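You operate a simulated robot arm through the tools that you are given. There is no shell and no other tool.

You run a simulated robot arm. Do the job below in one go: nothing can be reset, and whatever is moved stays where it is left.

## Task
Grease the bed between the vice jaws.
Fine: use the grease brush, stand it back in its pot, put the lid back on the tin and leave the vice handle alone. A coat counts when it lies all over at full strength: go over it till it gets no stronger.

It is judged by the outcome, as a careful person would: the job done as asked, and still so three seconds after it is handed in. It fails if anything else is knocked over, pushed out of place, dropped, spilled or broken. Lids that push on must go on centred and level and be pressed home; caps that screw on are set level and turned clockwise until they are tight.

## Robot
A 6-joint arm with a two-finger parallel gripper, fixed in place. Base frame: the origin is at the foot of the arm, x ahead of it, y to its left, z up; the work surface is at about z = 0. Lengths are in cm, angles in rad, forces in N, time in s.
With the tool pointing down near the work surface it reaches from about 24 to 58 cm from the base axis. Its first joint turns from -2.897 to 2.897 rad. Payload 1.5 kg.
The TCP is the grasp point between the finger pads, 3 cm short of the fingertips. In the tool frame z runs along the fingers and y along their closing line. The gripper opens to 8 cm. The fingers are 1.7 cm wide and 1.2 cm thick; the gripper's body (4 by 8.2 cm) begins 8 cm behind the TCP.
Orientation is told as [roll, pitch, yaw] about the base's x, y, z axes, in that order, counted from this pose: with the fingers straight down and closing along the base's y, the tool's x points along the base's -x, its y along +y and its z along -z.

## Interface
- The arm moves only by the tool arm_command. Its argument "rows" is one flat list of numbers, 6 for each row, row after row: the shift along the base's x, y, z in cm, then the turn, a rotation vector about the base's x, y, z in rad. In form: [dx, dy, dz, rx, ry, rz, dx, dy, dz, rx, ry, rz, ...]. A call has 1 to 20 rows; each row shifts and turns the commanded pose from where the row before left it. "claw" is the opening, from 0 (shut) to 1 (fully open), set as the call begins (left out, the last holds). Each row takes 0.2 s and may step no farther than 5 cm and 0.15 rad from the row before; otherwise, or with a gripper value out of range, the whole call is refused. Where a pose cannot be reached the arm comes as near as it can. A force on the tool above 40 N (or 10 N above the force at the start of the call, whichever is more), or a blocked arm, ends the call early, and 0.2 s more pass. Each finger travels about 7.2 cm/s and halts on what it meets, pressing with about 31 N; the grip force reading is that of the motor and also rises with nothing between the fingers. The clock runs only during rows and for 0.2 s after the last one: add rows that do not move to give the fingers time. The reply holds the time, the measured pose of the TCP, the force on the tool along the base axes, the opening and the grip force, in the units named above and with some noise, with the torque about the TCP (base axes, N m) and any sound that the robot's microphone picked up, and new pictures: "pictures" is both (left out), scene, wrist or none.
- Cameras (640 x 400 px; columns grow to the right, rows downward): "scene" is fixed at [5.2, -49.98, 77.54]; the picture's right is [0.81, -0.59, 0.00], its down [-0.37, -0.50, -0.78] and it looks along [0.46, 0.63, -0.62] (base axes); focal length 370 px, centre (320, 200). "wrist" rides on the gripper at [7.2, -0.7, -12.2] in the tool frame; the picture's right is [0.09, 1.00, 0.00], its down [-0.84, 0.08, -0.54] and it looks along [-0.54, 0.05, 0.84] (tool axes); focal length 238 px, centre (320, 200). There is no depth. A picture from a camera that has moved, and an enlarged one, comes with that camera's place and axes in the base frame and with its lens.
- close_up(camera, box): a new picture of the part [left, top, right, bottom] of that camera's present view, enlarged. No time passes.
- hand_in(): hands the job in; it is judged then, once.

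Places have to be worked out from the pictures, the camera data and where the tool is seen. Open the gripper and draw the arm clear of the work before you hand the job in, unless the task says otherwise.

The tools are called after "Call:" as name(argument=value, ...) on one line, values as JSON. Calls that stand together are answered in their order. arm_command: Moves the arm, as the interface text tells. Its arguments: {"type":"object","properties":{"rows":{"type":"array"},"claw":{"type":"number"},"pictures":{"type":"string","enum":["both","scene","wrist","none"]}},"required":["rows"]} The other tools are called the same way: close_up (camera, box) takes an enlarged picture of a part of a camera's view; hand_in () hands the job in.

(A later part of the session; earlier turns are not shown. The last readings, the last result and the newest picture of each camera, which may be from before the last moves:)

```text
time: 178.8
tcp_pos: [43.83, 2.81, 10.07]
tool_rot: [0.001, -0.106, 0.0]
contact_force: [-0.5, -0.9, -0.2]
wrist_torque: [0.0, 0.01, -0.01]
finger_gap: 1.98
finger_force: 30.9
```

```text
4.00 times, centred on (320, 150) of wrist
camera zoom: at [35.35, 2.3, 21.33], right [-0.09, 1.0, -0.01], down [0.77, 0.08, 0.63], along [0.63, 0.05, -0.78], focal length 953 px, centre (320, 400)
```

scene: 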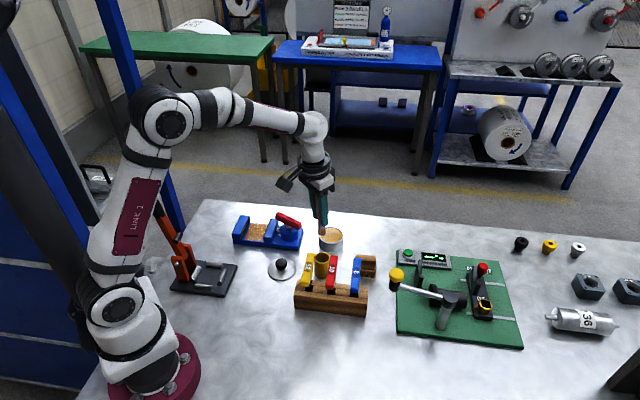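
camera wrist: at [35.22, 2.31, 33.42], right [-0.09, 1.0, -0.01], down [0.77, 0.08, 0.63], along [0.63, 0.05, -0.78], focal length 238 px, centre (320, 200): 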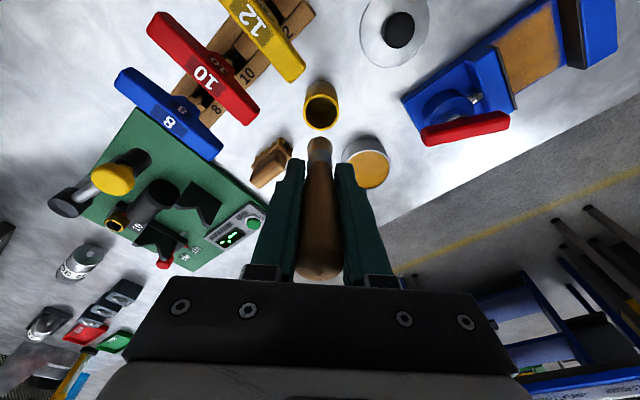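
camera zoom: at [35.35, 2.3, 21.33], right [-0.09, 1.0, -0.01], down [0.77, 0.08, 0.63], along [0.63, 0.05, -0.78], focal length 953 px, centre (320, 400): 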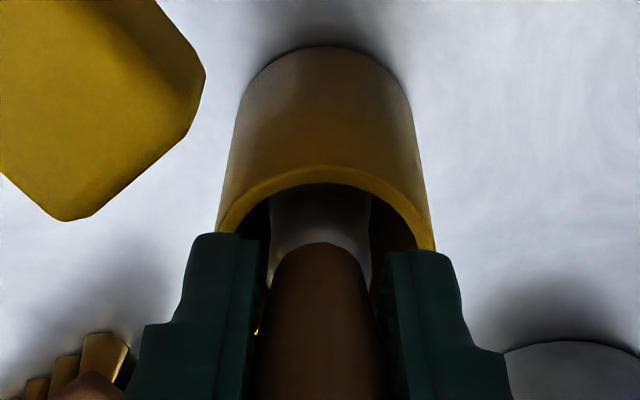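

The fingertips are still clear of the rim. I'll go 0.35 cm lower to shorten the drop, checking for contact.

Call:
arm_command(rows=[0, 0, -0.2, 0, 0, 0, 0, 0, -0.15, 0, 0, 0, 0, 0, 0, 0, 0, 0], pictures="none")

Call:
close_up(camera="scene", box=[305, 225, 345, 275])

Call:
close_up(camera="wrist", box=[270, 100, 370, 200])

```text
time: 179.6
tcp_pos: [43.84, 3.08, 9.65]
tool_rot: [0.002, -0.106, 0.001]
contact_force: [-0.1, -0.5, -0.4]
wrist_torque: [0.03, 0.0, 0.01]
finger_gap: 1.96
finger_force: 31.0
```

```text
8.00 times, centred on (325, 250) of scene
camera zoom: at [5.2, -49.98, 77.54], right [0.81, -0.59, 0.0], down [-0.37, -0.5, -0.78], along [0.46, 0.63, -0.62], focal length 2964 px, centre (280, -200)
```

zoom: 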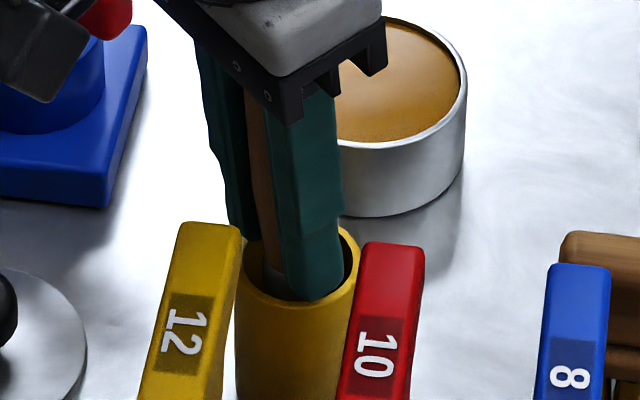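

```text
4.00 times, centred on (320, 150) of wrist
camera zoom: at [35.31, 2.38, 20.96], right [-0.09, 1.0, -0.01], down [0.77, 0.08, 0.63], along [0.63, 0.05, -0.78], focal length 953 px, centre (320, 400)
```

zoom: 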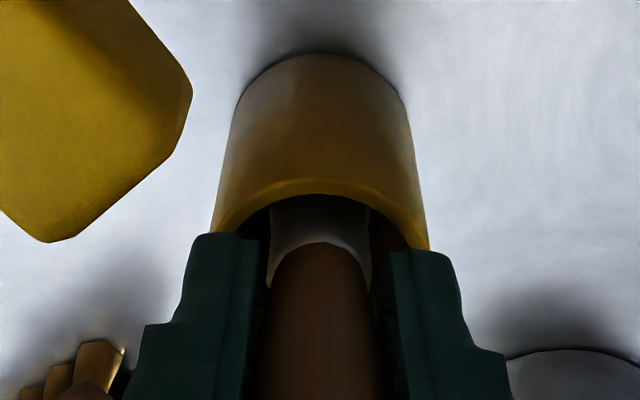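

The fingertips are just above the rim. I'll loosen the grip only slightly so the brush slides straight down the last centimetre, guided by the fingers.

Call:
arm_command(rows=[0, 0, 0, 0, 0, 0, 0, 0, 0, 0, 0, 0, 0, 0, 0, 0, 0, 0], claw=0.29, pictures="wrist")

Call:
close_up(camera="scene", box=[295, 195, 355, 275])

Call:
close_up(camera="wrist", box=[240, 100, 400, 260])

```text
time: 180.4
tcp_pos: [43.82, 2.94, 9.62]
tool_rot: [0.001, -0.106, -0.001]
contact_force: [-0.1, 0.0, 0.2]
wrist_torque: [-0.04, 0.02, 0.03]
finger_gap: 2.3
finger_force: 0.1
camera wrist: at [35.31, 2.38, 20.97], right [-0.09, 1.0, -0.01], down [0.77, 0.08, 0.63], along [0.63, 0.05, -0.78], focal length 238 px, centre (320, 200)
```

wrist: 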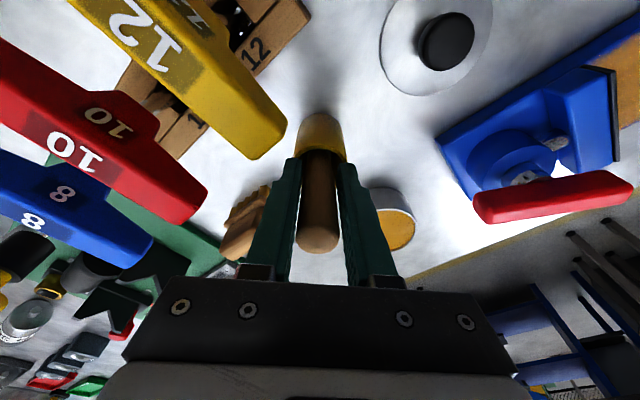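

```text
5.00 times, centred on (325, 235) of scene
camera zoom: at [5.2, -49.98, 77.54], right [0.81, -0.59, 0.0], down [-0.37, -0.5, -0.78], along [0.46, 0.63, -0.62], focal length 1852 px, centre (295, 25)
```

zoom: 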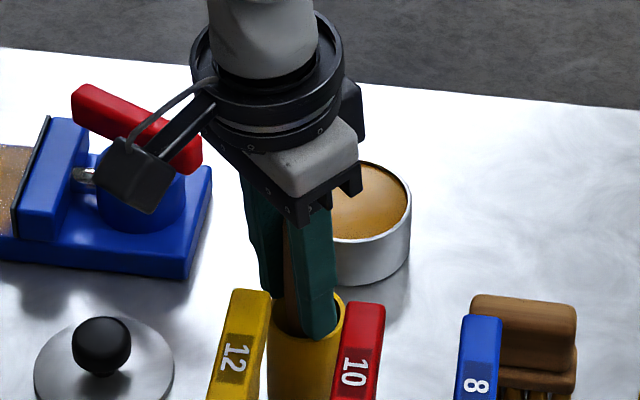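

```text
2.50 times, centred on (320, 180) of wrist
camera zoom: at [35.31, 2.38, 20.97], right [-0.09, 1.0, -0.01], down [0.77, 0.08, 0.63], along [0.63, 0.05, -0.78], focal length 596 px, centre (320, 250)
```

zoom: 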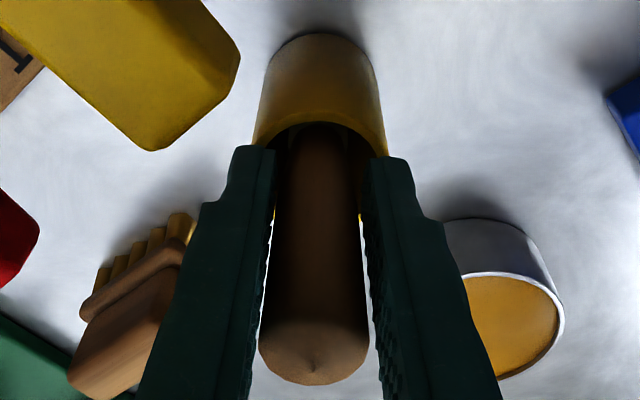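

The brush slid down and stands upright in the pot. I'll open the fingers a bit more, clear of the nearby keys, and rise straight up.

Call:
arm_command(rows=[0, 0, 0, 0, 0, 0, 0, 0, 0.5, 0, 0, 0, 0, 0, 0, 0, 0, 0], claw=0.5, pictures="none")

Call:
close_up(camera="wrist", box=[240, 100, 400, 260])

Call:
close_up(camera="scene", box=[295, 195, 355, 275])

```text
time: 181.2
tcp_pos: [43.79, 2.9, 10.13]
tool_rot: [0.002, -0.106, 0.002]
contact_force: [-0.1, 0.1, -0.6]
wrist_torque: [-0.01, -0.03, -0.02]
finger_gap: 4.01
finger_force: 0.0
```

```text
2.50 times, centred on (320, 180) of wrist
camera zoom: at [35.31, 2.35, 21.5], right [-0.09, 1.0, -0.01], down [0.77, 0.08, 0.63], along [0.63, 0.05, -0.78], focal length 596 px, centre (320, 250)
```

zoom: 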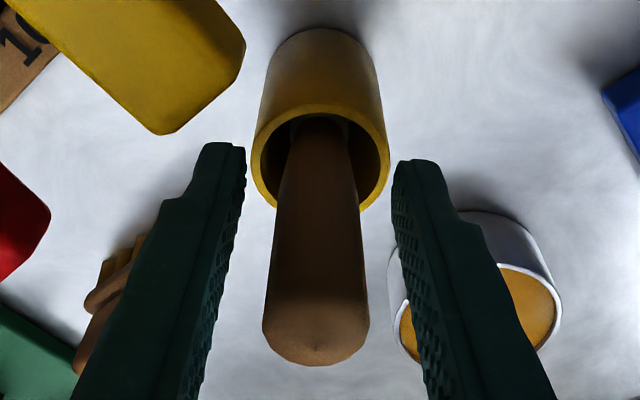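

```text
5.00 times, centred on (325, 235) of scene
camera zoom: at [5.2, -49.98, 77.54], right [0.81, -0.59, 0.0], down [-0.37, -0.5, -0.78], along [0.46, 0.63, -0.62], focal length 1852 px, centre (295, 25)
```

zoom: 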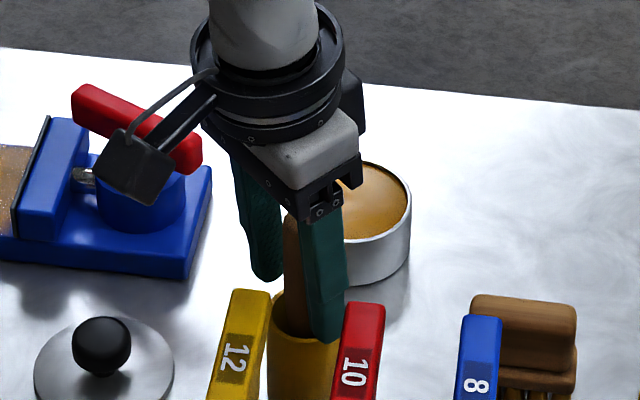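

The brush stands free in its pot. I'll rise clear and level the tool again.

Call:
arm_command(rows=[0, 0, 1.5, 0, 0, 0, 0, 0, 2.5, 0, 0, 0, 0, 0, 3, 0, 0, 0, 0, 0, 3, 0, 0, 0, 0, 0, 0, 0, 0.107, 0, 0, 0, 0, 0, 0, 0], pictures="both")

Call:
close_up(camera="wrist", box=[220, 60, 420, 220])

Call:
close_up(camera="scene", box=[280, 210, 390, 310])

```text
time: 182.6
tcp_pos: [43.91, 2.95, 20.35]
tool_rot: [0.001, 0.002, 0.0]
contact_force: [-0.3, 0.1, 0.5]
wrist_torque: [-0.01, -0.01, -0.01]
finger_gap: 3.99
finger_force: 0.1
camera wrist: at [36.66, 2.23, 32.41], right [-0.09, 1.0, 0.0], down [0.84, 0.08, 0.54], along [0.54, 0.05, -0.84], focal length 238 px, centre (320, 200)
```

scene: 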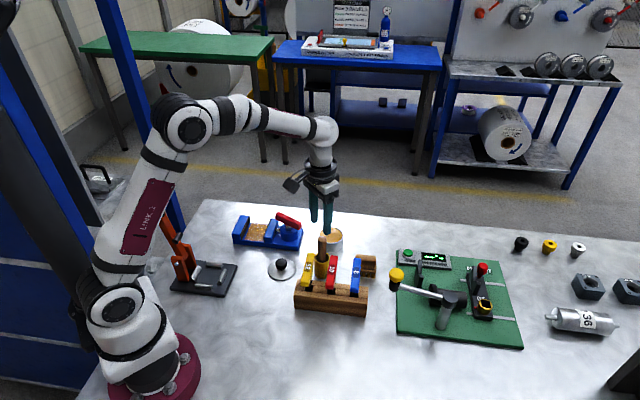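
wrist: 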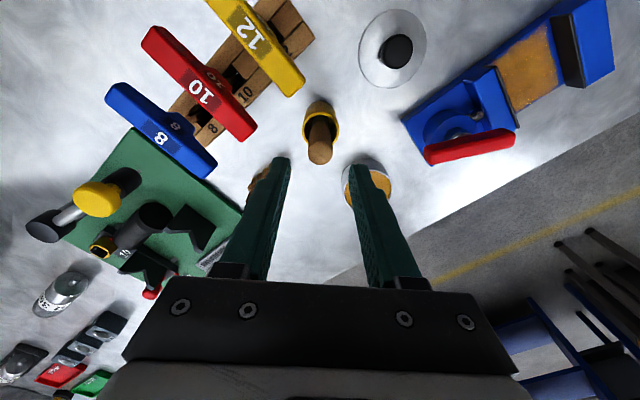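

```text
2.50 times, centred on (320, 140) of wrist
camera zoom: at [36.66, 2.23, 32.41], right [-0.09, 1.0, 0.0], down [0.84, 0.08, 0.54], along [0.54, 0.05, -0.84], focal length 596 px, centre (320, 350)
```

zoom: 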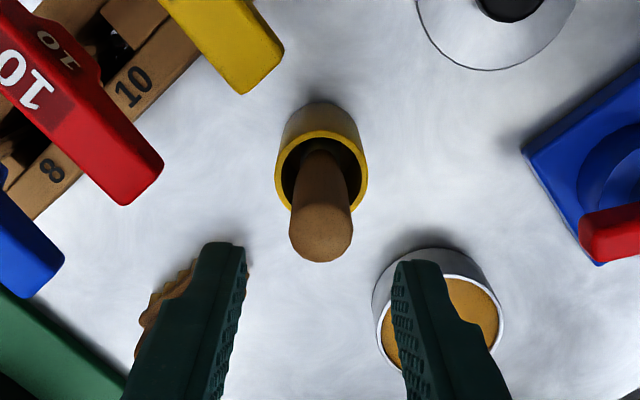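

```text
4.00 times, centred on (335, 260) of scene
camera zoom: at [5.2, -49.98, 77.54], right [0.81, -0.59, 0.0], down [-0.37, -0.5, -0.78], along [0.46, 0.63, -0.62], focal length 1482 px, centre (260, -40)
```

zoom: 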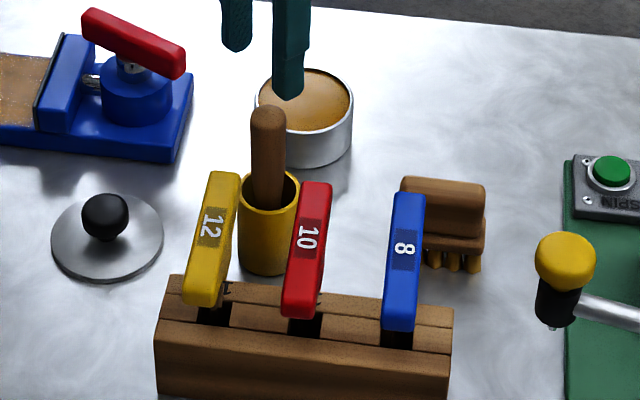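

The brush stands upright in its pot just as it did at the start. Now I'll move above the lid with the gripper opening fully.

Call:
arm_command(rows=[-2.05, 1.88, 0, 0, 0, 0, -2.05, 1.88, 0, 0, 0, 0, -2.05, 1.88, 0, 0, 0, 0, -2.06, 1.89, 0, 0, 0, 0, 0, 0, -2, 0, 0, 0, 0, 0, -2, 0, 0, 0, 0, 0, 0, 0, 0, 0], claw=1, pictures="wrist")

Call:
close_up(camera="wrist", box=[240, 60, 400, 200])

Call:
close_up(camera="scene", box=[230, 205, 300, 250])

```text
time: 184.2
tcp_pos: [35.52, 10.78, 16.07]
tool_rot: [0.003, 0.001, -0.001]
contact_force: [-0.4, 0.1, -0.8]
wrist_torque: [-0.03, 0.03, 0.0]
finger_gap: 7.99
finger_force: 0.1
camera wrist: at [28.33, 10.02, 28.32], right [-0.09, 1.0, 0.0], down [0.84, 0.08, 0.54], along [0.54, 0.05, -0.84], focal length 238 px, centre (320, 200)
```

wrist: 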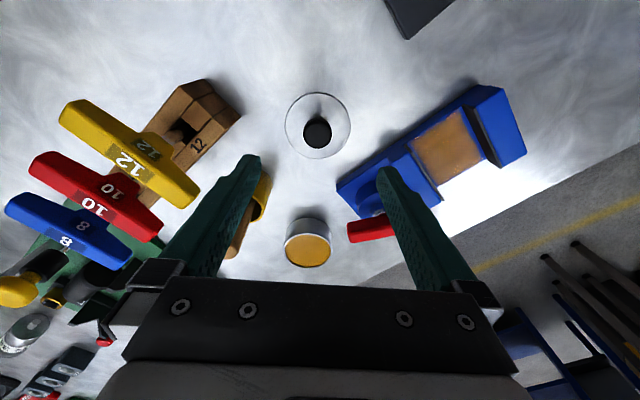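

```text
2.86 times, centred on (320, 130) of wrist
camera zoom: at [28.33, 10.02, 28.32], right [-0.09, 1.0, 0.0], down [0.84, 0.08, 0.54], along [0.54, 0.05, -0.84], focal length 681 px, centre (320, 400)
```

zoom: 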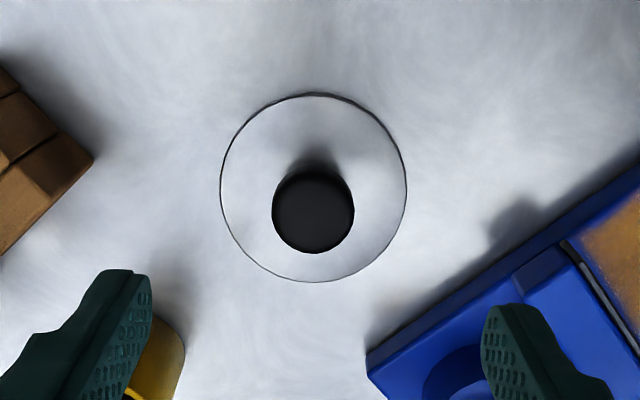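

```text
8.89 times, centred on (265, 228) of scene
camera zoom: at [5.2, -49.98, 77.54], right [0.81, -0.59, 0.0], down [-0.37, -0.5, -0.78], along [0.46, 0.63, -0.62], focal length 3293 px, centre (809, -44)
```

zoom: 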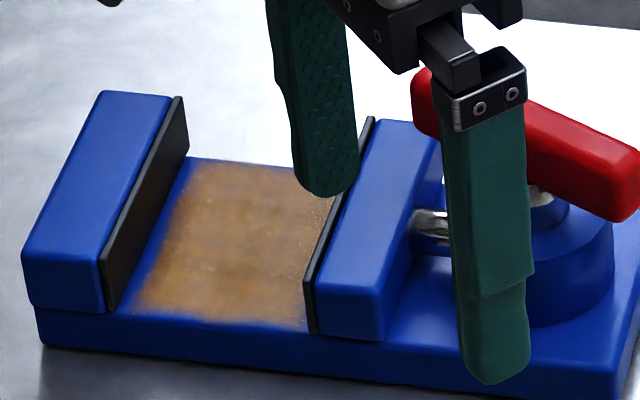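

The wrist view puts the lid about 0.5 cm from where I expected it, so I'll check whether it has moved using the same scene close-up as when I set it down.

Call:
close_up(camera="scene", box=[250, 230, 310, 290])

Call:
close_up(camera="scene", box=[220, 180, 340, 290])

```text
6.67 times, centred on (280, 260) of scene
camera zoom: at [5.2, -49.98, 77.54], right [0.81, -0.59, 0.0], down [-0.37, -0.5, -0.78], along [0.46, 0.63, -0.62], focal length 2470 px, centre (587, -200)
```

zoom: 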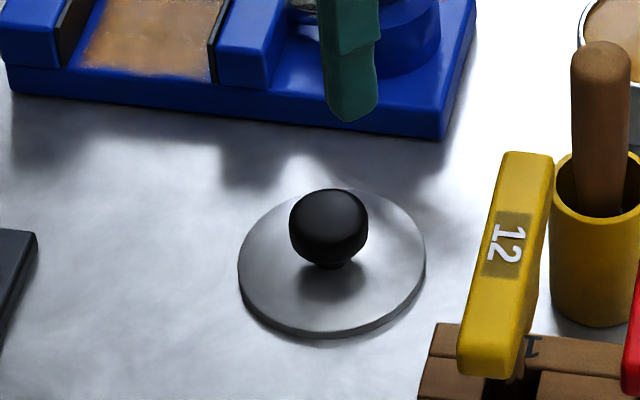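

```text
3.64 times, centred on (280, 235) of scene
camera zoom: at [5.2, -49.98, 77.54], right [0.81, -0.59, 0.0], down [-0.37, -0.5, -0.78], along [0.46, 0.63, -0.62], focal length 1347 px, centre (466, 73)
```

zoom: 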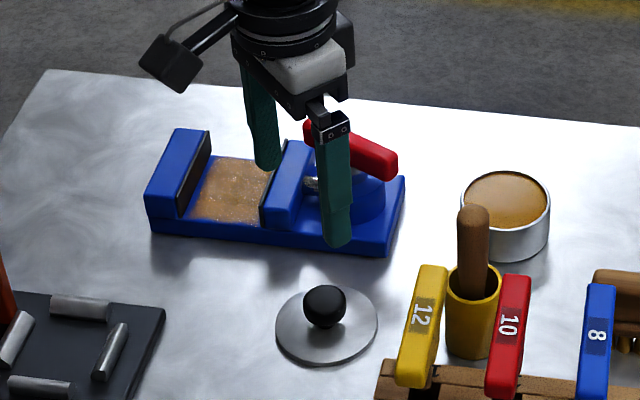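

The lid is exactly where I left it; the difference is just long-range camera error. I'll descend to the release height, stopping slightly higher first for a near check.

Call:
arm_command(rows=[0, 0, -2.5, 0, 0, 0, 0, 0, -2.5, 0, 0, 0, 0, 0, -2.5, 0, 0, 0, 0, 0, -2, 0, 0, 0, 0, 0, -1.2, 0, 0, 0, 0, 0, 0, 0, 0, 0], pictures="wrist")

Call:
close_up(camera="wrist", box=[240, 90, 400, 220])

Call:
close_up(camera="scene", box=[250, 230, 310, 290])

```text
time: 185.6
tcp_pos: [35.49, 10.72, 5.41]
tool_rot: [0.001, 0.0, 0.001]
contact_force: [-0.3, 0.5, 1.0]
wrist_torque: [0.01, 0.02, 0.0]
finger_gap: 8.03
finger_force: 0.0
camera wrist: at [28.33, 10.07, 17.64], right [-0.09, 1.0, 0.0], down [0.84, 0.08, 0.54], along [0.54, 0.05, -0.84], focal length 238 px, centre (320, 200)
```

wrist: 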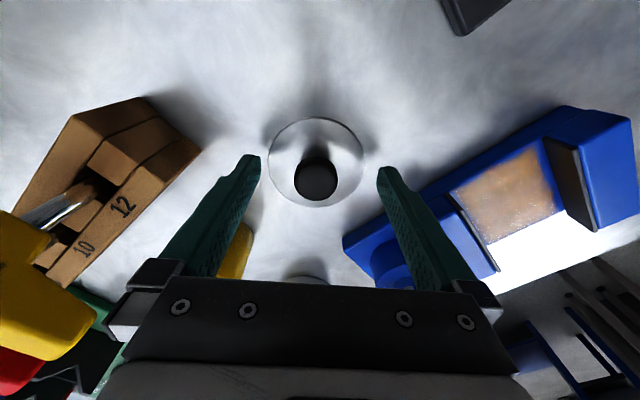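

```text
3.08 times, centred on (320, 155) of wrist
camera zoom: at [28.33, 10.07, 17.64], right [-0.09, 1.0, 0.0], down [0.84, 0.08, 0.54], along [0.54, 0.05, -0.84], focal length 733 px, centre (320, 338)
```

zoom: 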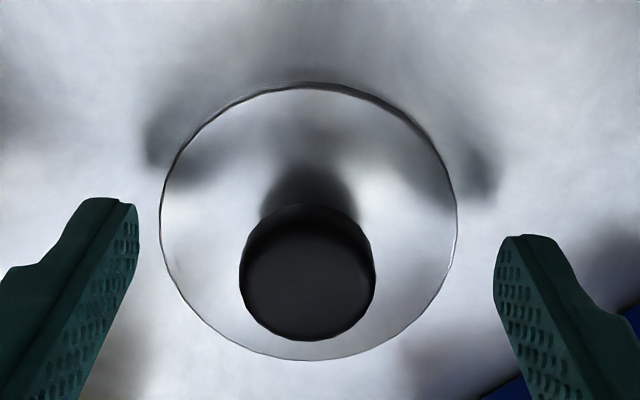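

```text
6.67 times, centred on (280, 260) of scene
camera zoom: at [5.2, -49.98, 77.54], right [0.81, -0.59, 0.0], down [-0.37, -0.5, -0.78], along [0.46, 0.63, -0.62], focal length 2470 px, centre (587, -200)
```

zoom: 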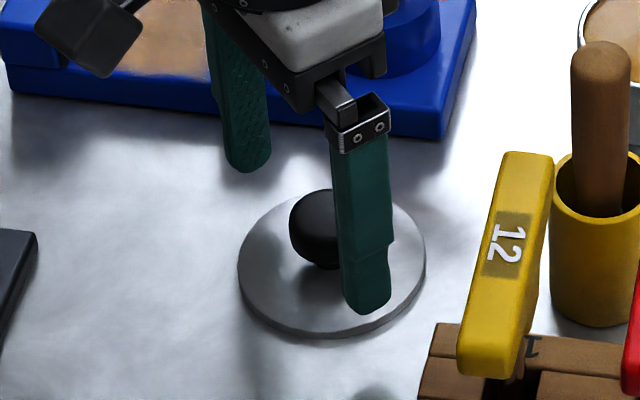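

Close up, the knob sits about 0.2 cm off (-y, +x) relative to the fingers compared with when I released it. I'll correct for that, then go down to the grip height.

Call:
arm_command(rows=[0.2, -0.19, 0, 0, 0, 0, 0, 0, -0.4, 0, 0, 0, 0, 0, -0.3, 0, 0, 0, 0, 0, 0, 0, 0, 0], pictures="none")

Call:
close_up(camera="wrist", box=[240, 90, 400, 220])

```text
time: 186.6
tcp_pos: [35.64, 10.41, 4.69]
tool_rot: [0.002, 0.001, 0.0]
contact_force: [-0.2, -0.1, -0.3]
wrist_torque: [0.02, -0.01, 0.01]
finger_gap: 8.0
finger_force: 0.0
```

```text
3.08 times, centred on (320, 155) of wrist
camera zoom: at [28.45, 9.75, 16.93], right [-0.09, 1.0, 0.0], down [0.84, 0.08, 0.54], along [0.54, 0.05, -0.84], focal length 733 px, centre (320, 338)
```

zoom: 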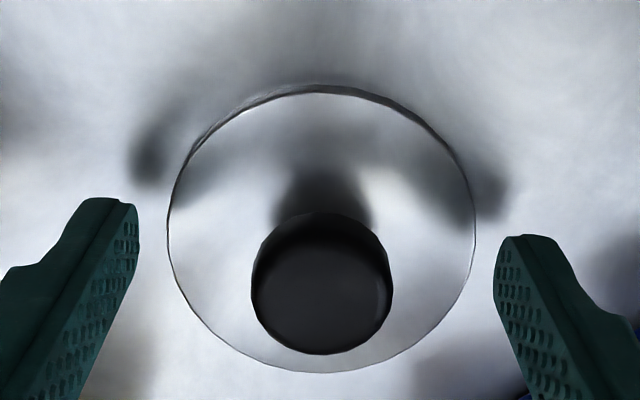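

That's aligned to within 0.05–0.1 cm. I'll make a tiny correction and close on the knob.

Call:
arm_command(rows=[0, 0.06, -0.1, 0, 0, 0, 0, 0, 0, 0, 0, 0], pictures="none")

Call:
arm_command(rows=[0, 0, 0, 0, 0, 0, 0, 0, 0, 0, 0, 0, 0, 0, 0, 0, 0, 0, 0, 0, 0, 0, 0, 0], claw=0, pictures="none")

Call:
close_up(camera="wrist", box=[240, 90, 400, 220])

Call:
close_up(camera="scene", box=[250, 230, 310, 290])

```text
time: 187.2
tcp_pos: [35.81, 10.44, 4.56]
tool_rot: [0.001, 0.0, 0.0]
contact_force: [0.1, -0.5, -0.4]
wrist_torque: [-0.02, -0.02, 0.02]
finger_gap: 8.0
finger_force: 0.0
```

```text
time: 188.2
tcp_pos: [35.68, 10.5, 4.68]
tool_rot: [0.001, 0.0, 0.0]
contact_force: [0.4, -0.2, -0.2]
wrist_torque: [-0.03, 0.0, -0.03]
finger_gap: 2.95
finger_force: 30.9
```

```text
3.08 times, centred on (320, 155) of wrist
camera zoom: at [28.46, 9.8, 16.81], right [-0.09, 1.0, 0.0], down [0.84, 0.08, 0.54], along [0.54, 0.05, -0.84], focal length 733 px, centre (320, 338)
```

zoom: 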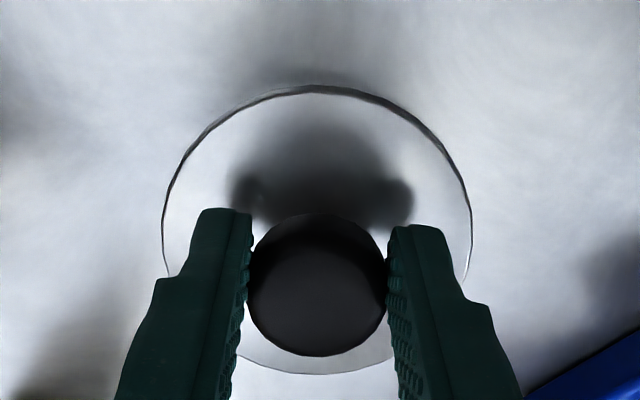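

```text
6.67 times, centred on (280, 260) of scene
camera zoom: at [5.2, -49.98, 77.54], right [0.81, -0.59, 0.0], down [-0.37, -0.5, -0.78], along [0.46, 0.63, -0.62], focal length 2470 px, centre (587, -200)
```

zoom: 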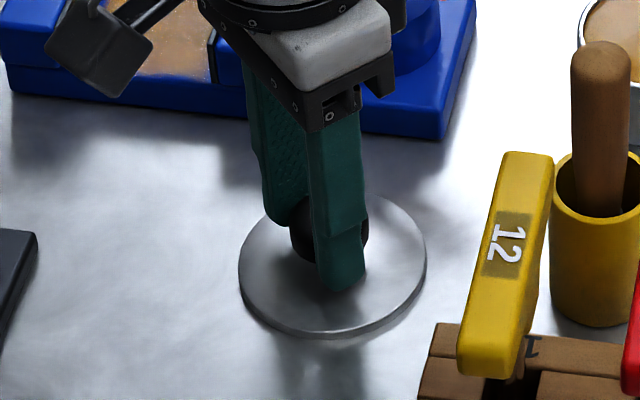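

The lid is gripped just like before. I'll lift it and carry it back over the tin.

Call:
arm_command(rows=[0, 0, 0.5, 0, 0, 0, 0, 0, 1.5, 0, 0, 0, 0, 0, 2.5, 0, 0, 0, 0, 0, 2.5, 0, 0, 0, 0, 0, 2, 0, 0, 0, 2.8, 0.02, 0, 0, 0, 0, 2.8, 0.02, 0, 0, 0, 0, 2.8, 0.02, 0, 0, 0, 0, 2.8, 0.02, 0, 0, 0, 0, 2.8, 0.02, 0, 0, 0, 0, 2.85, 0.02, 0, 0, 0, 0, 0, 0, 0, 0, 0, 0], pictures="both")

Call:
close_up(camera="scene", box=[295, 190, 375, 260])

Call:
close_up(camera="wrist", box=[240, 90, 400, 220])

```text
time: 190.8
tcp_pos: [52.63, 10.74, 13.79]
tool_rot: [0.003, 0.002, 0.001]
contact_force: [-0.7, 0.0, 0.2]
wrist_torque: [0.02, -0.01, 0.0]
finger_gap: 2.97
finger_force: 31.4
camera wrist: at [45.37, 10.08, 25.87], right [-0.09, 1.0, 0.0], down [0.84, 0.08, 0.54], along [0.54, 0.05, -0.84], focal length 238 px, centre (320, 200)
```

scene: 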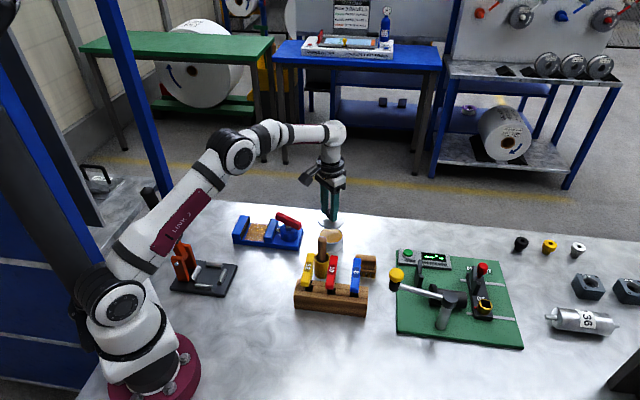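
wrist: 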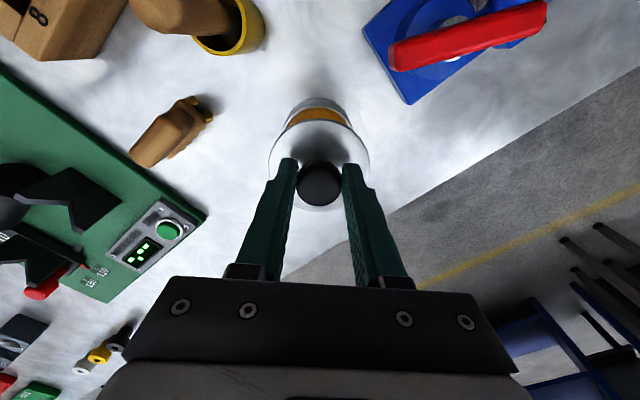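

```text
5.71 times, centred on (335, 225) of scene
camera zoom: at [5.2, -49.98, 77.54], right [0.81, -0.59, 0.0], down [-0.37, -0.5, -0.78], along [0.46, 0.63, -0.62], focal length 2117 px, centre (234, 57)
```

zoom: 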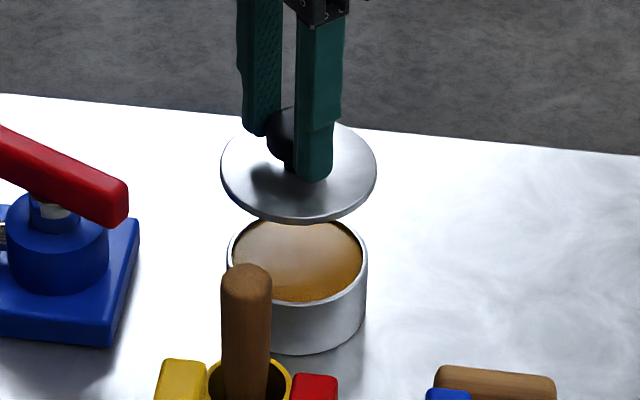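

```text
3.08 times, centred on (320, 155) of wrist
camera zoom: at [45.37, 10.08, 25.87], right [-0.09, 1.0, 0.0], down [0.84, 0.08, 0.54], along [0.54, 0.05, -0.84], focal length 733 px, centre (320, 338)
```

zoom: 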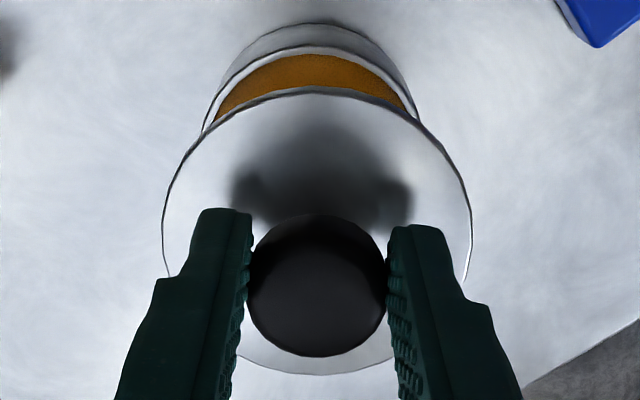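

The lid is level above the tin; both the camera and pose readings put it about 0.15 cm too far in +x and +y. I'll correct that and lower to about 1 cm above seating for a close check.

Call:
arm_command(rows=[-0.13, -0.17, -1, 0, 0, 0, 0, 0, -1.5, 0, 0, 0, 0, 0, -1.2, 0, 0, 0, 0, 0, -0.5, 0, 0, 0, 0, 0, 0, 0, 0, 0], pictures="none")

Call:
close_up(camera="scene", box=[310, 205, 360, 260])

Call:
close_up(camera="wrist", box=[240, 90, 400, 220])

```text
time: 192.0
tcp_pos: [52.51, 10.49, 9.47]
tool_rot: [0.002, 0.0, -0.001]
contact_force: [0.7, 0.0, 0.8]
wrist_torque: [0.04, -0.01, -0.01]
finger_gap: 2.96
finger_force: 31.0
```

```text
7.27 times, centred on (335, 232) of scene
camera zoom: at [5.2, -49.98, 77.54], right [0.81, -0.59, 0.0], down [-0.37, -0.5, -0.78], along [0.46, 0.63, -0.62], focal length 2694 px, centre (211, -36)
```

zoom: 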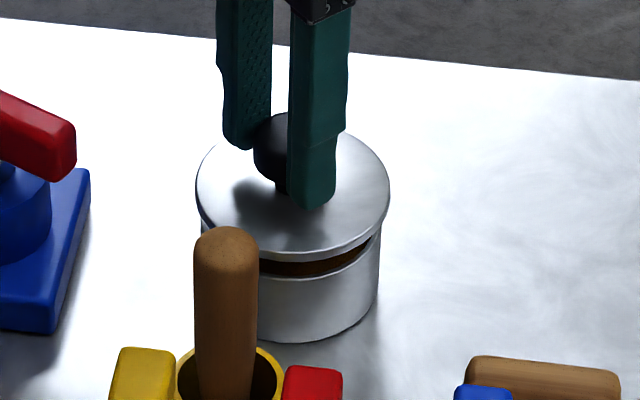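

```text
3.08 times, centred on (320, 155) of wrist
camera zoom: at [45.32, 9.87, 21.68], right [-0.09, 1.0, 0.0], down [0.84, 0.08, 0.54], along [0.54, 0.05, -0.84], focal length 733 px, centre (320, 338)
```

zoom: 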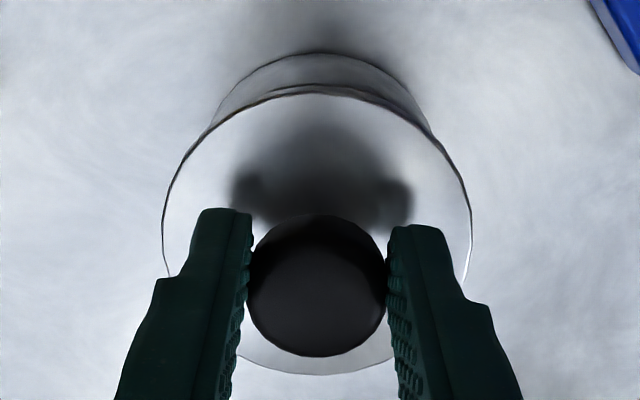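

The alignment matches the moment I first lifted the lid off, to within about 0.1 cm. I'll lower until the lid touches the rim.

Call:
arm_command(rows=[0.05, 0, -0.4, 0, 0, 0, 0, 0, -0.3, 0, 0, 0, 0, 0, -0.1, 0, 0, 0, 0, 0, 0, 0, 0, 0], pictures="none")

Call:
close_up(camera="scene", box=[310, 205, 360, 260])

Call:
close_up(camera="wrist", box=[240, 90, 400, 220])

```text
time: 193.0
tcp_pos: [52.66, 10.26, 8.59]
tool_rot: [0.0, 0.001, 0.0]
contact_force: [0.9, 0.5, -0.7]
wrist_torque: [0.0, 0.02, -0.01]
finger_gap: 2.97
finger_force: 30.5
```

```text
7.27 times, centred on (335, 232) of scene
camera zoom: at [5.2, -49.98, 77.54], right [0.81, -0.59, 0.0], down [-0.37, -0.5, -0.78], along [0.46, 0.63, -0.62], focal length 2694 px, centre (211, -36)
```

zoom: 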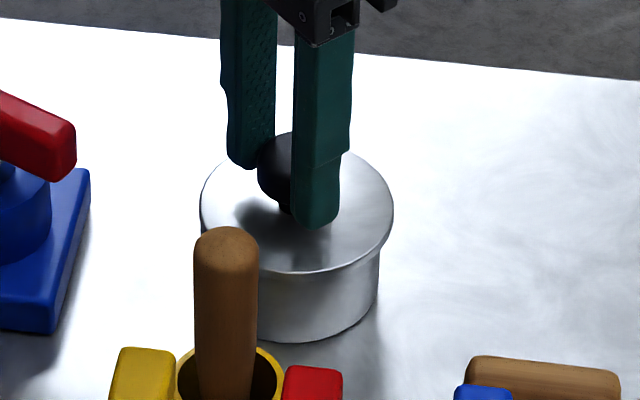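

```text
3.08 times, centred on (320, 155) of wrist
camera zoom: at [45.37, 9.67, 20.75], right [-0.09, 1.0, 0.0], down [0.84, 0.08, 0.54], along [0.54, 0.05, -0.84], focal length 733 px, centre (320, 338)
```

zoom: 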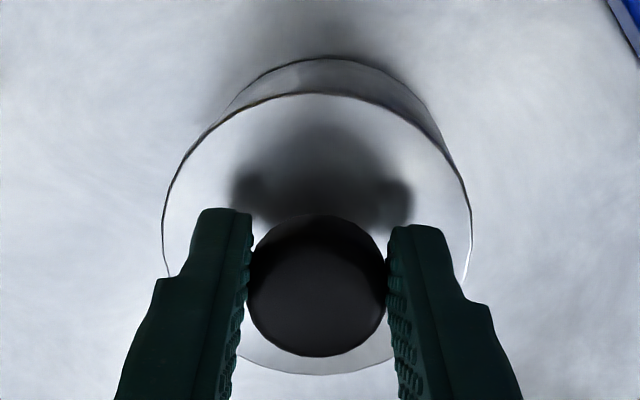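

The lid drifted about 0.2 cm toward -y during the descent; the tin now shows off-centre to the right. There's no contact yet, so I'll correct +0.22 in y and check again.

Call:
arm_command(rows=[0, 0.22, 0.1, 0, 0, 0, 0, 0, 0, 0, 0, 0], pictures="none")

Call:
close_up(camera="wrist", box=[240, 90, 400, 220])

Call:
close_up(camera="scene", box=[310, 205, 360, 260])

```text
time: 193.6
tcp_pos: [52.63, 10.57, 8.66]
tool_rot: [0.002, -0.001, -0.001]
contact_force: [-0.5, 0.2, -1.2]
wrist_torque: [0.02, 0.02, -0.01]
finger_gap: 2.95
finger_force: 30.8
```

```text
3.08 times, centred on (320, 155) of wrist
camera zoom: at [45.39, 9.91, 20.89], right [-0.09, 1.0, 0.0], down [0.84, 0.08, 0.54], along [0.54, 0.05, -0.84], focal length 733 px, centre (320, 338)
```

zoom: 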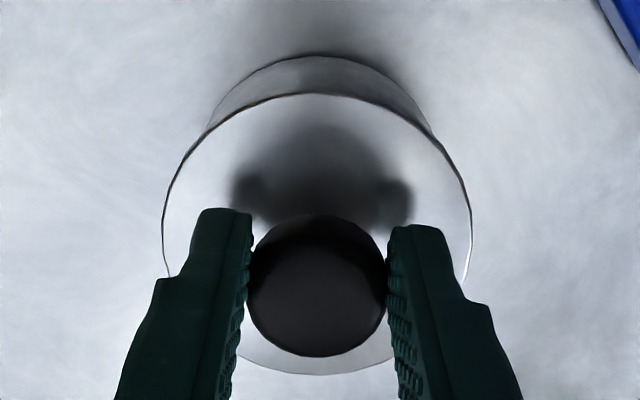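

```text
7.27 times, centred on (335, 232) of scene
camera zoom: at [5.2, -49.98, 77.54], right [0.81, -0.59, 0.0], down [-0.37, -0.5, -0.78], along [0.46, 0.63, -0.62], focal length 2694 px, centre (211, -36)
```

zoom: 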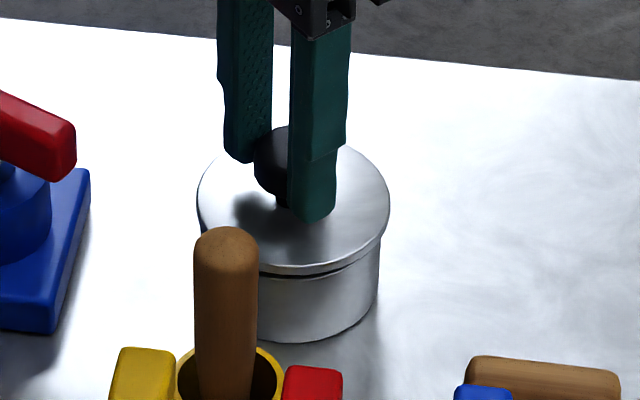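

Now the lid is symmetric over the tin in both views. I'll lower gently onto the rim in small steps.

Call:
arm_command(rows=[0, 0, -0.15, 0, 0, 0, 0, 0, -0.1, 0, 0, 0], pictures="none")

Call:
close_up(camera="wrist", box=[240, 90, 400, 220])

Call:
close_up(camera="scene", box=[310, 205, 360, 260])

```text
time: 194.2
tcp_pos: [52.74, 10.49, 8.61]
tool_rot: [0.003, 0.001, 0.001]
contact_force: [-0.5, -0.5, -0.5]
wrist_torque: [0.01, 0.0, 0.0]
finger_gap: 2.94
finger_force: 31.3
```

```text
3.08 times, centred on (320, 155) of wrist
camera zoom: at [45.43, 9.96, 20.74], right [-0.09, 1.0, 0.0], down [0.84, 0.08, 0.54], along [0.54, 0.05, -0.84], focal length 733 px, centre (320, 338)
```

zoom: 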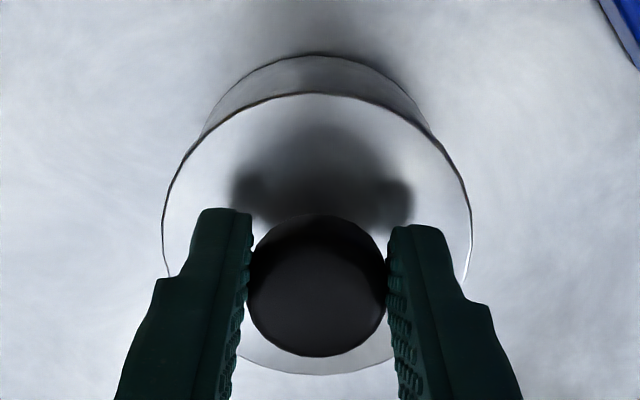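

```text
7.27 times, centred on (335, 232) of scene
camera zoom: at [5.2, -49.98, 77.54], right [0.81, -0.59, 0.0], down [-0.37, -0.5, -0.78], along [0.46, 0.63, -0.62], focal length 2694 px, centre (211, -36)
```

zoom: 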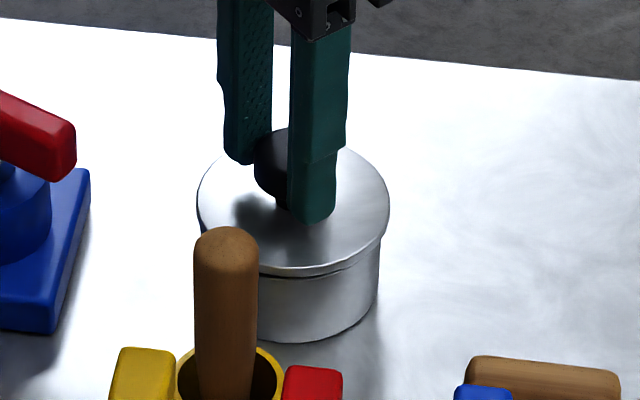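

The tin appears about 0.12 cm toward -x relative to the lid. I'll correct that and lower a little further.

Call:
arm_command(rows=[-0.12, 0, 0, 0, 0, 0, 0, 0, -0.1, 0, 0, 0], pictures="none")

Call:
close_up(camera="wrist", box=[240, 90, 400, 220])

Call:
close_up(camera="scene", box=[310, 205, 360, 260])

```text
time: 194.8
tcp_pos: [52.34, 10.64, 8.47]
tool_rot: [0.002, 0.001, -0.001]
contact_force: [-0.9, 0.4, 0.4]
wrist_torque: [-0.01, 0.01, 0.05]
finger_gap: 2.94
finger_force: 30.8
```

```text
3.08 times, centred on (320, 155) of wrist
camera zoom: at [45.2, 10.03, 20.59], right [-0.09, 1.0, 0.0], down [0.84, 0.08, 0.54], along [0.54, 0.05, -0.84], focal length 733 px, centre (320, 338)
```

zoom: 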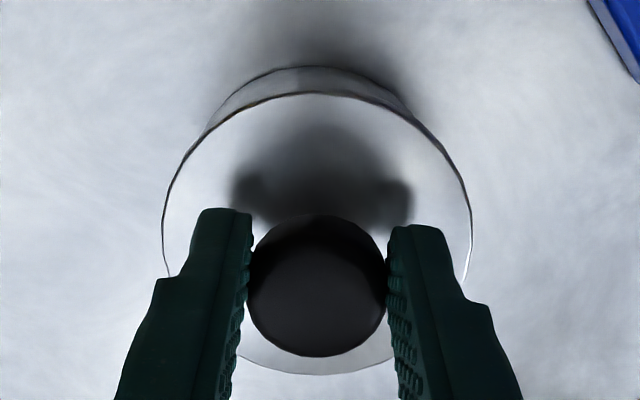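

```text
7.27 times, centred on (335, 232) of scene
camera zoom: at [5.2, -49.98, 77.54], right [0.81, -0.59, 0.0], down [-0.37, -0.5, -0.78], along [0.46, 0.63, -0.62], focal length 2694 px, centre (211, -36)
```

zoom: 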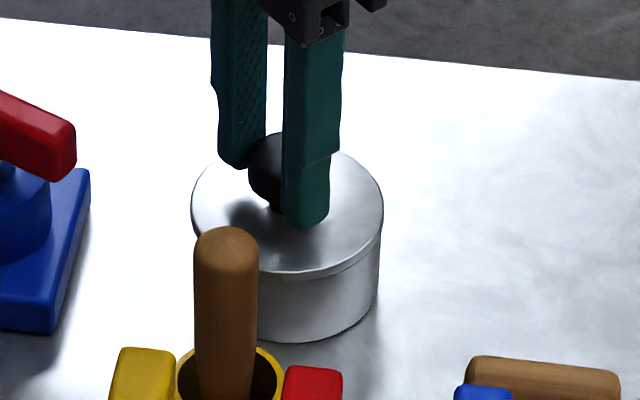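

The move overshot; the arm wanders by about 0.1–0.2 cm per move. The lid is now about 0.18 cm low in x and 0.12 cm high in y, so I'll correct again without changing height.

Call:
arm_command(rows=[0.15, -0.1, 0, 0, 0, 0, 0, 0, 0, 0, 0, 0], pictures="none")

Call:
close_up(camera="wrist", box=[240, 90, 400, 220])

Call:
close_up(camera="scene", box=[310, 205, 360, 260])

```text
time: 195.4
tcp_pos: [52.55, 10.52, 8.35]
tool_rot: [0.002, 0.001, 0.001]
contact_force: [0.3, 0.6, -0.4]
wrist_torque: [-0.02, 0.01, -0.02]
finger_gap: 2.98
finger_force: 31.0
```

```text
3.08 times, centred on (320, 155) of wrist
camera zoom: at [45.34, 9.92, 20.63], right [-0.09, 1.0, 0.0], down [0.84, 0.08, 0.54], along [0.54, 0.05, -0.84], focal length 733 px, centre (320, 338)
```

zoom: 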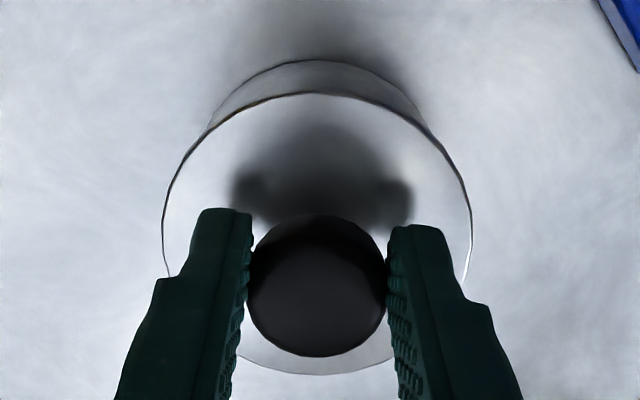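

```text
7.27 times, centred on (335, 232) of scene
camera zoom: at [5.2, -49.98, 77.54], right [0.81, -0.59, 0.0], down [-0.37, -0.5, -0.78], along [0.46, 0.63, -0.62], focal length 2694 px, centre (211, -36)
```

zoom: 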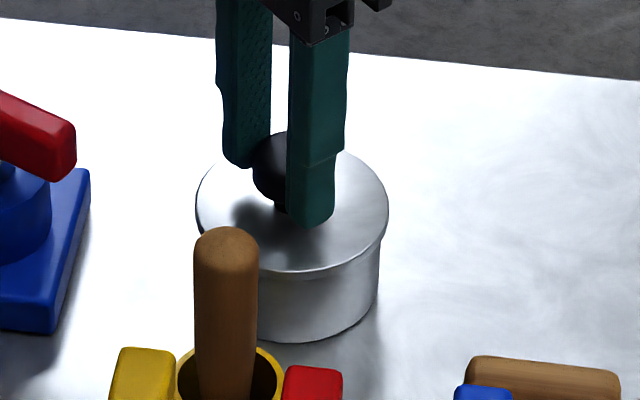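

Both views now show it centred. I'll lower in small steps onto the rim and read the force.

Call:
arm_command(rows=[0, 0, -0.08, 0, 0, 0, 0, 0, -0.08, 0, 0, 0], pictures="none")

Call:
close_up(camera="wrist", box=[240, 90, 400, 220])

Call:
close_up(camera="scene", box=[310, 205, 360, 260])

```text
time: 196.0
tcp_pos: [52.5, 10.48, 8.34]
tool_rot: [0.003, 0.0, 0.001]
contact_force: [-0.2, 0.3, -0.4]
wrist_torque: [0.01, 0.01, -0.01]
finger_gap: 2.96
finger_force: 31.2
```

```text
3.08 times, centred on (320, 155) of wrist
camera zoom: at [45.33, 9.87, 20.44], right [-0.09, 1.0, 0.0], down [0.84, 0.08, 0.54], along [0.54, 0.05, -0.84], focal length 733 px, centre (320, 338)
```

zoom: 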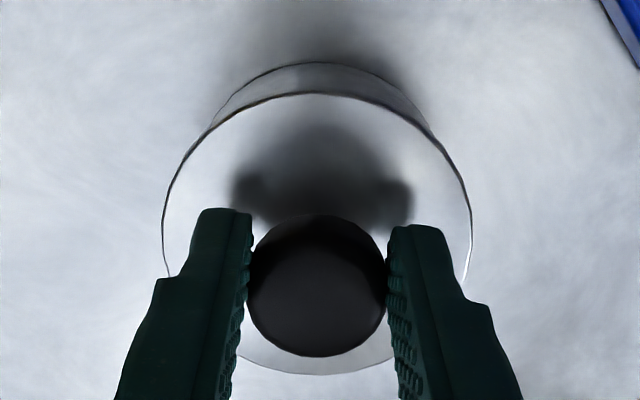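

```text
7.27 times, centred on (335, 232) of scene
camera zoom: at [5.2, -49.98, 77.54], right [0.81, -0.59, 0.0], down [-0.37, -0.5, -0.78], along [0.46, 0.63, -0.62], focal length 2694 px, centre (211, -36)
```

zoom: 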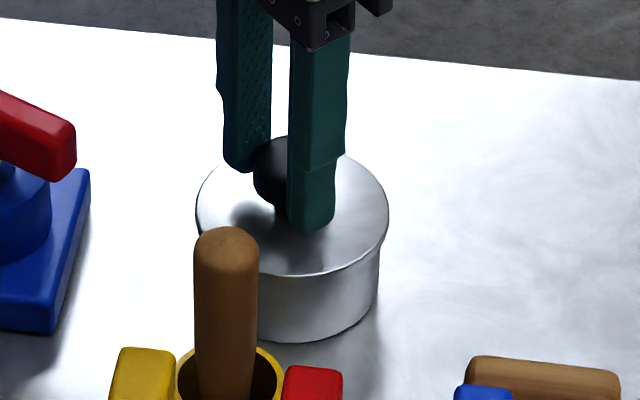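

Still centred with no contact force. I'll lower a bit more.

Call:
arm_command(rows=[0, 0, -0.08, 0, 0, 0, 0, 0, 0, 0, 0, 0], pictures="none")

Call:
arm_command(rows=[0, 0, -0.06, 0, 0, 0, 0, 0, 0, 0, 0, 0], pictures="none")

Call:
close_up(camera="wrist", box=[240, 90, 400, 220])

Call:
close_up(camera="scene", box=[310, 205, 360, 260])

```text
time: 196.6
tcp_pos: [52.52, 10.36, 8.25]
tool_rot: [0.002, 0.0, -0.001]
contact_force: [0.1, -0.5, 0.1]
wrist_torque: [0.0, -0.01, 0.01]
finger_gap: 2.96
finger_force: 30.7
```

```text
time: 197.2
tcp_pos: [52.47, 10.5, 8.2]
tool_rot: [0.005, -0.001, 0.0]
contact_force: [-4.7, 7.2, 18.2]
wrist_torque: [0.18, 0.15, 0.0]
finger_gap: 2.94
finger_force: 31.4
heard: snap
```

```text
3.08 times, centred on (320, 155) of wrist
camera zoom: at [45.34, 9.86, 20.4], right [-0.09, 1.0, 0.0], down [0.84, 0.08, 0.54], along [0.54, 0.05, -0.84], focal length 733 px, centre (320, 338)
```

zoom: 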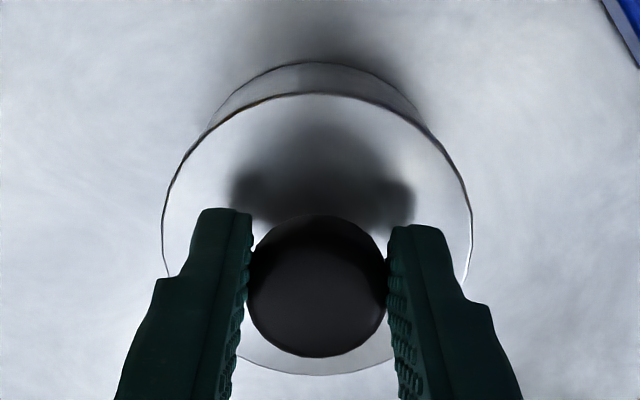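

```text
7.27 times, centred on (335, 232) of scene
camera zoom: at [5.2, -49.98, 77.54], right [0.81, -0.59, 0.0], down [-0.37, -0.5, -0.78], along [0.46, 0.63, -0.62], focal length 2694 px, centre (211, -36)
```

zoom: 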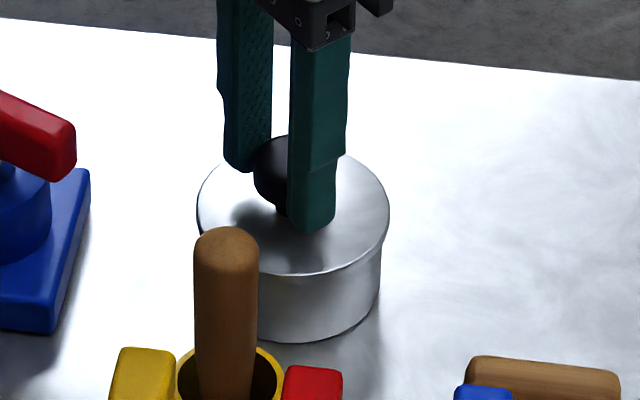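

A snap was heard with 18 N of downward force, so the lid has gone on. I'll press a little more to be sure it's home.

Call:
arm_command(rows=[0, 0, -0.08, 0, 0, 0, 0, 0, 0, 0, 0, 0], pictures="none")

Call:
close_up(camera="scene", box=[310, 205, 360, 260])

Call:
close_up(camera="wrist", box=[240, 90, 400, 220])

```text
time: 197.8
tcp_pos: [52.51, 10.52, 8.24]
tool_rot: [0.003, -0.005, -0.001]
contact_force: [-0.1, 10.2, 32.5]
wrist_torque: [0.3, -0.16, 0.06]
finger_gap: 2.98
finger_force: 30.6
```

```text
7.27 times, centred on (335, 232) of scene
camera zoom: at [5.2, -49.98, 77.54], right [0.81, -0.59, 0.0], down [-0.37, -0.5, -0.78], along [0.46, 0.63, -0.62], focal length 2694 px, centre (211, -36)
```

zoom: 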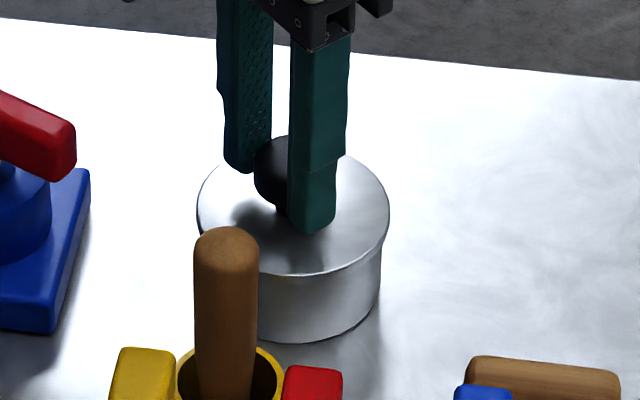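

```text
3.08 times, centred on (320, 155) of wrist
camera zoom: at [45.31, 9.85, 20.36], right [-0.09, 1.0, 0.0], down [0.83, 0.08, 0.55], along [0.54, 0.05, -0.84], focal length 733 px, centre (320, 338)
```

zoom: 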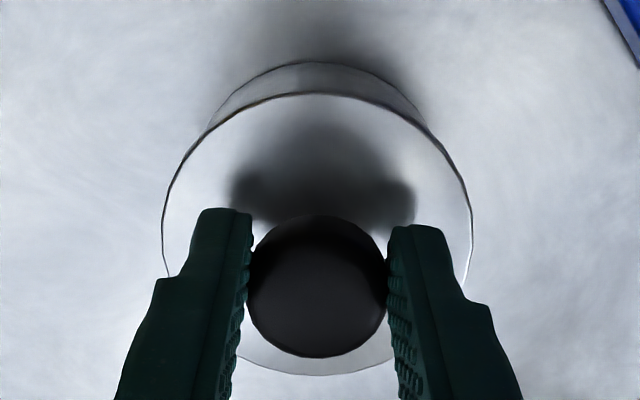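

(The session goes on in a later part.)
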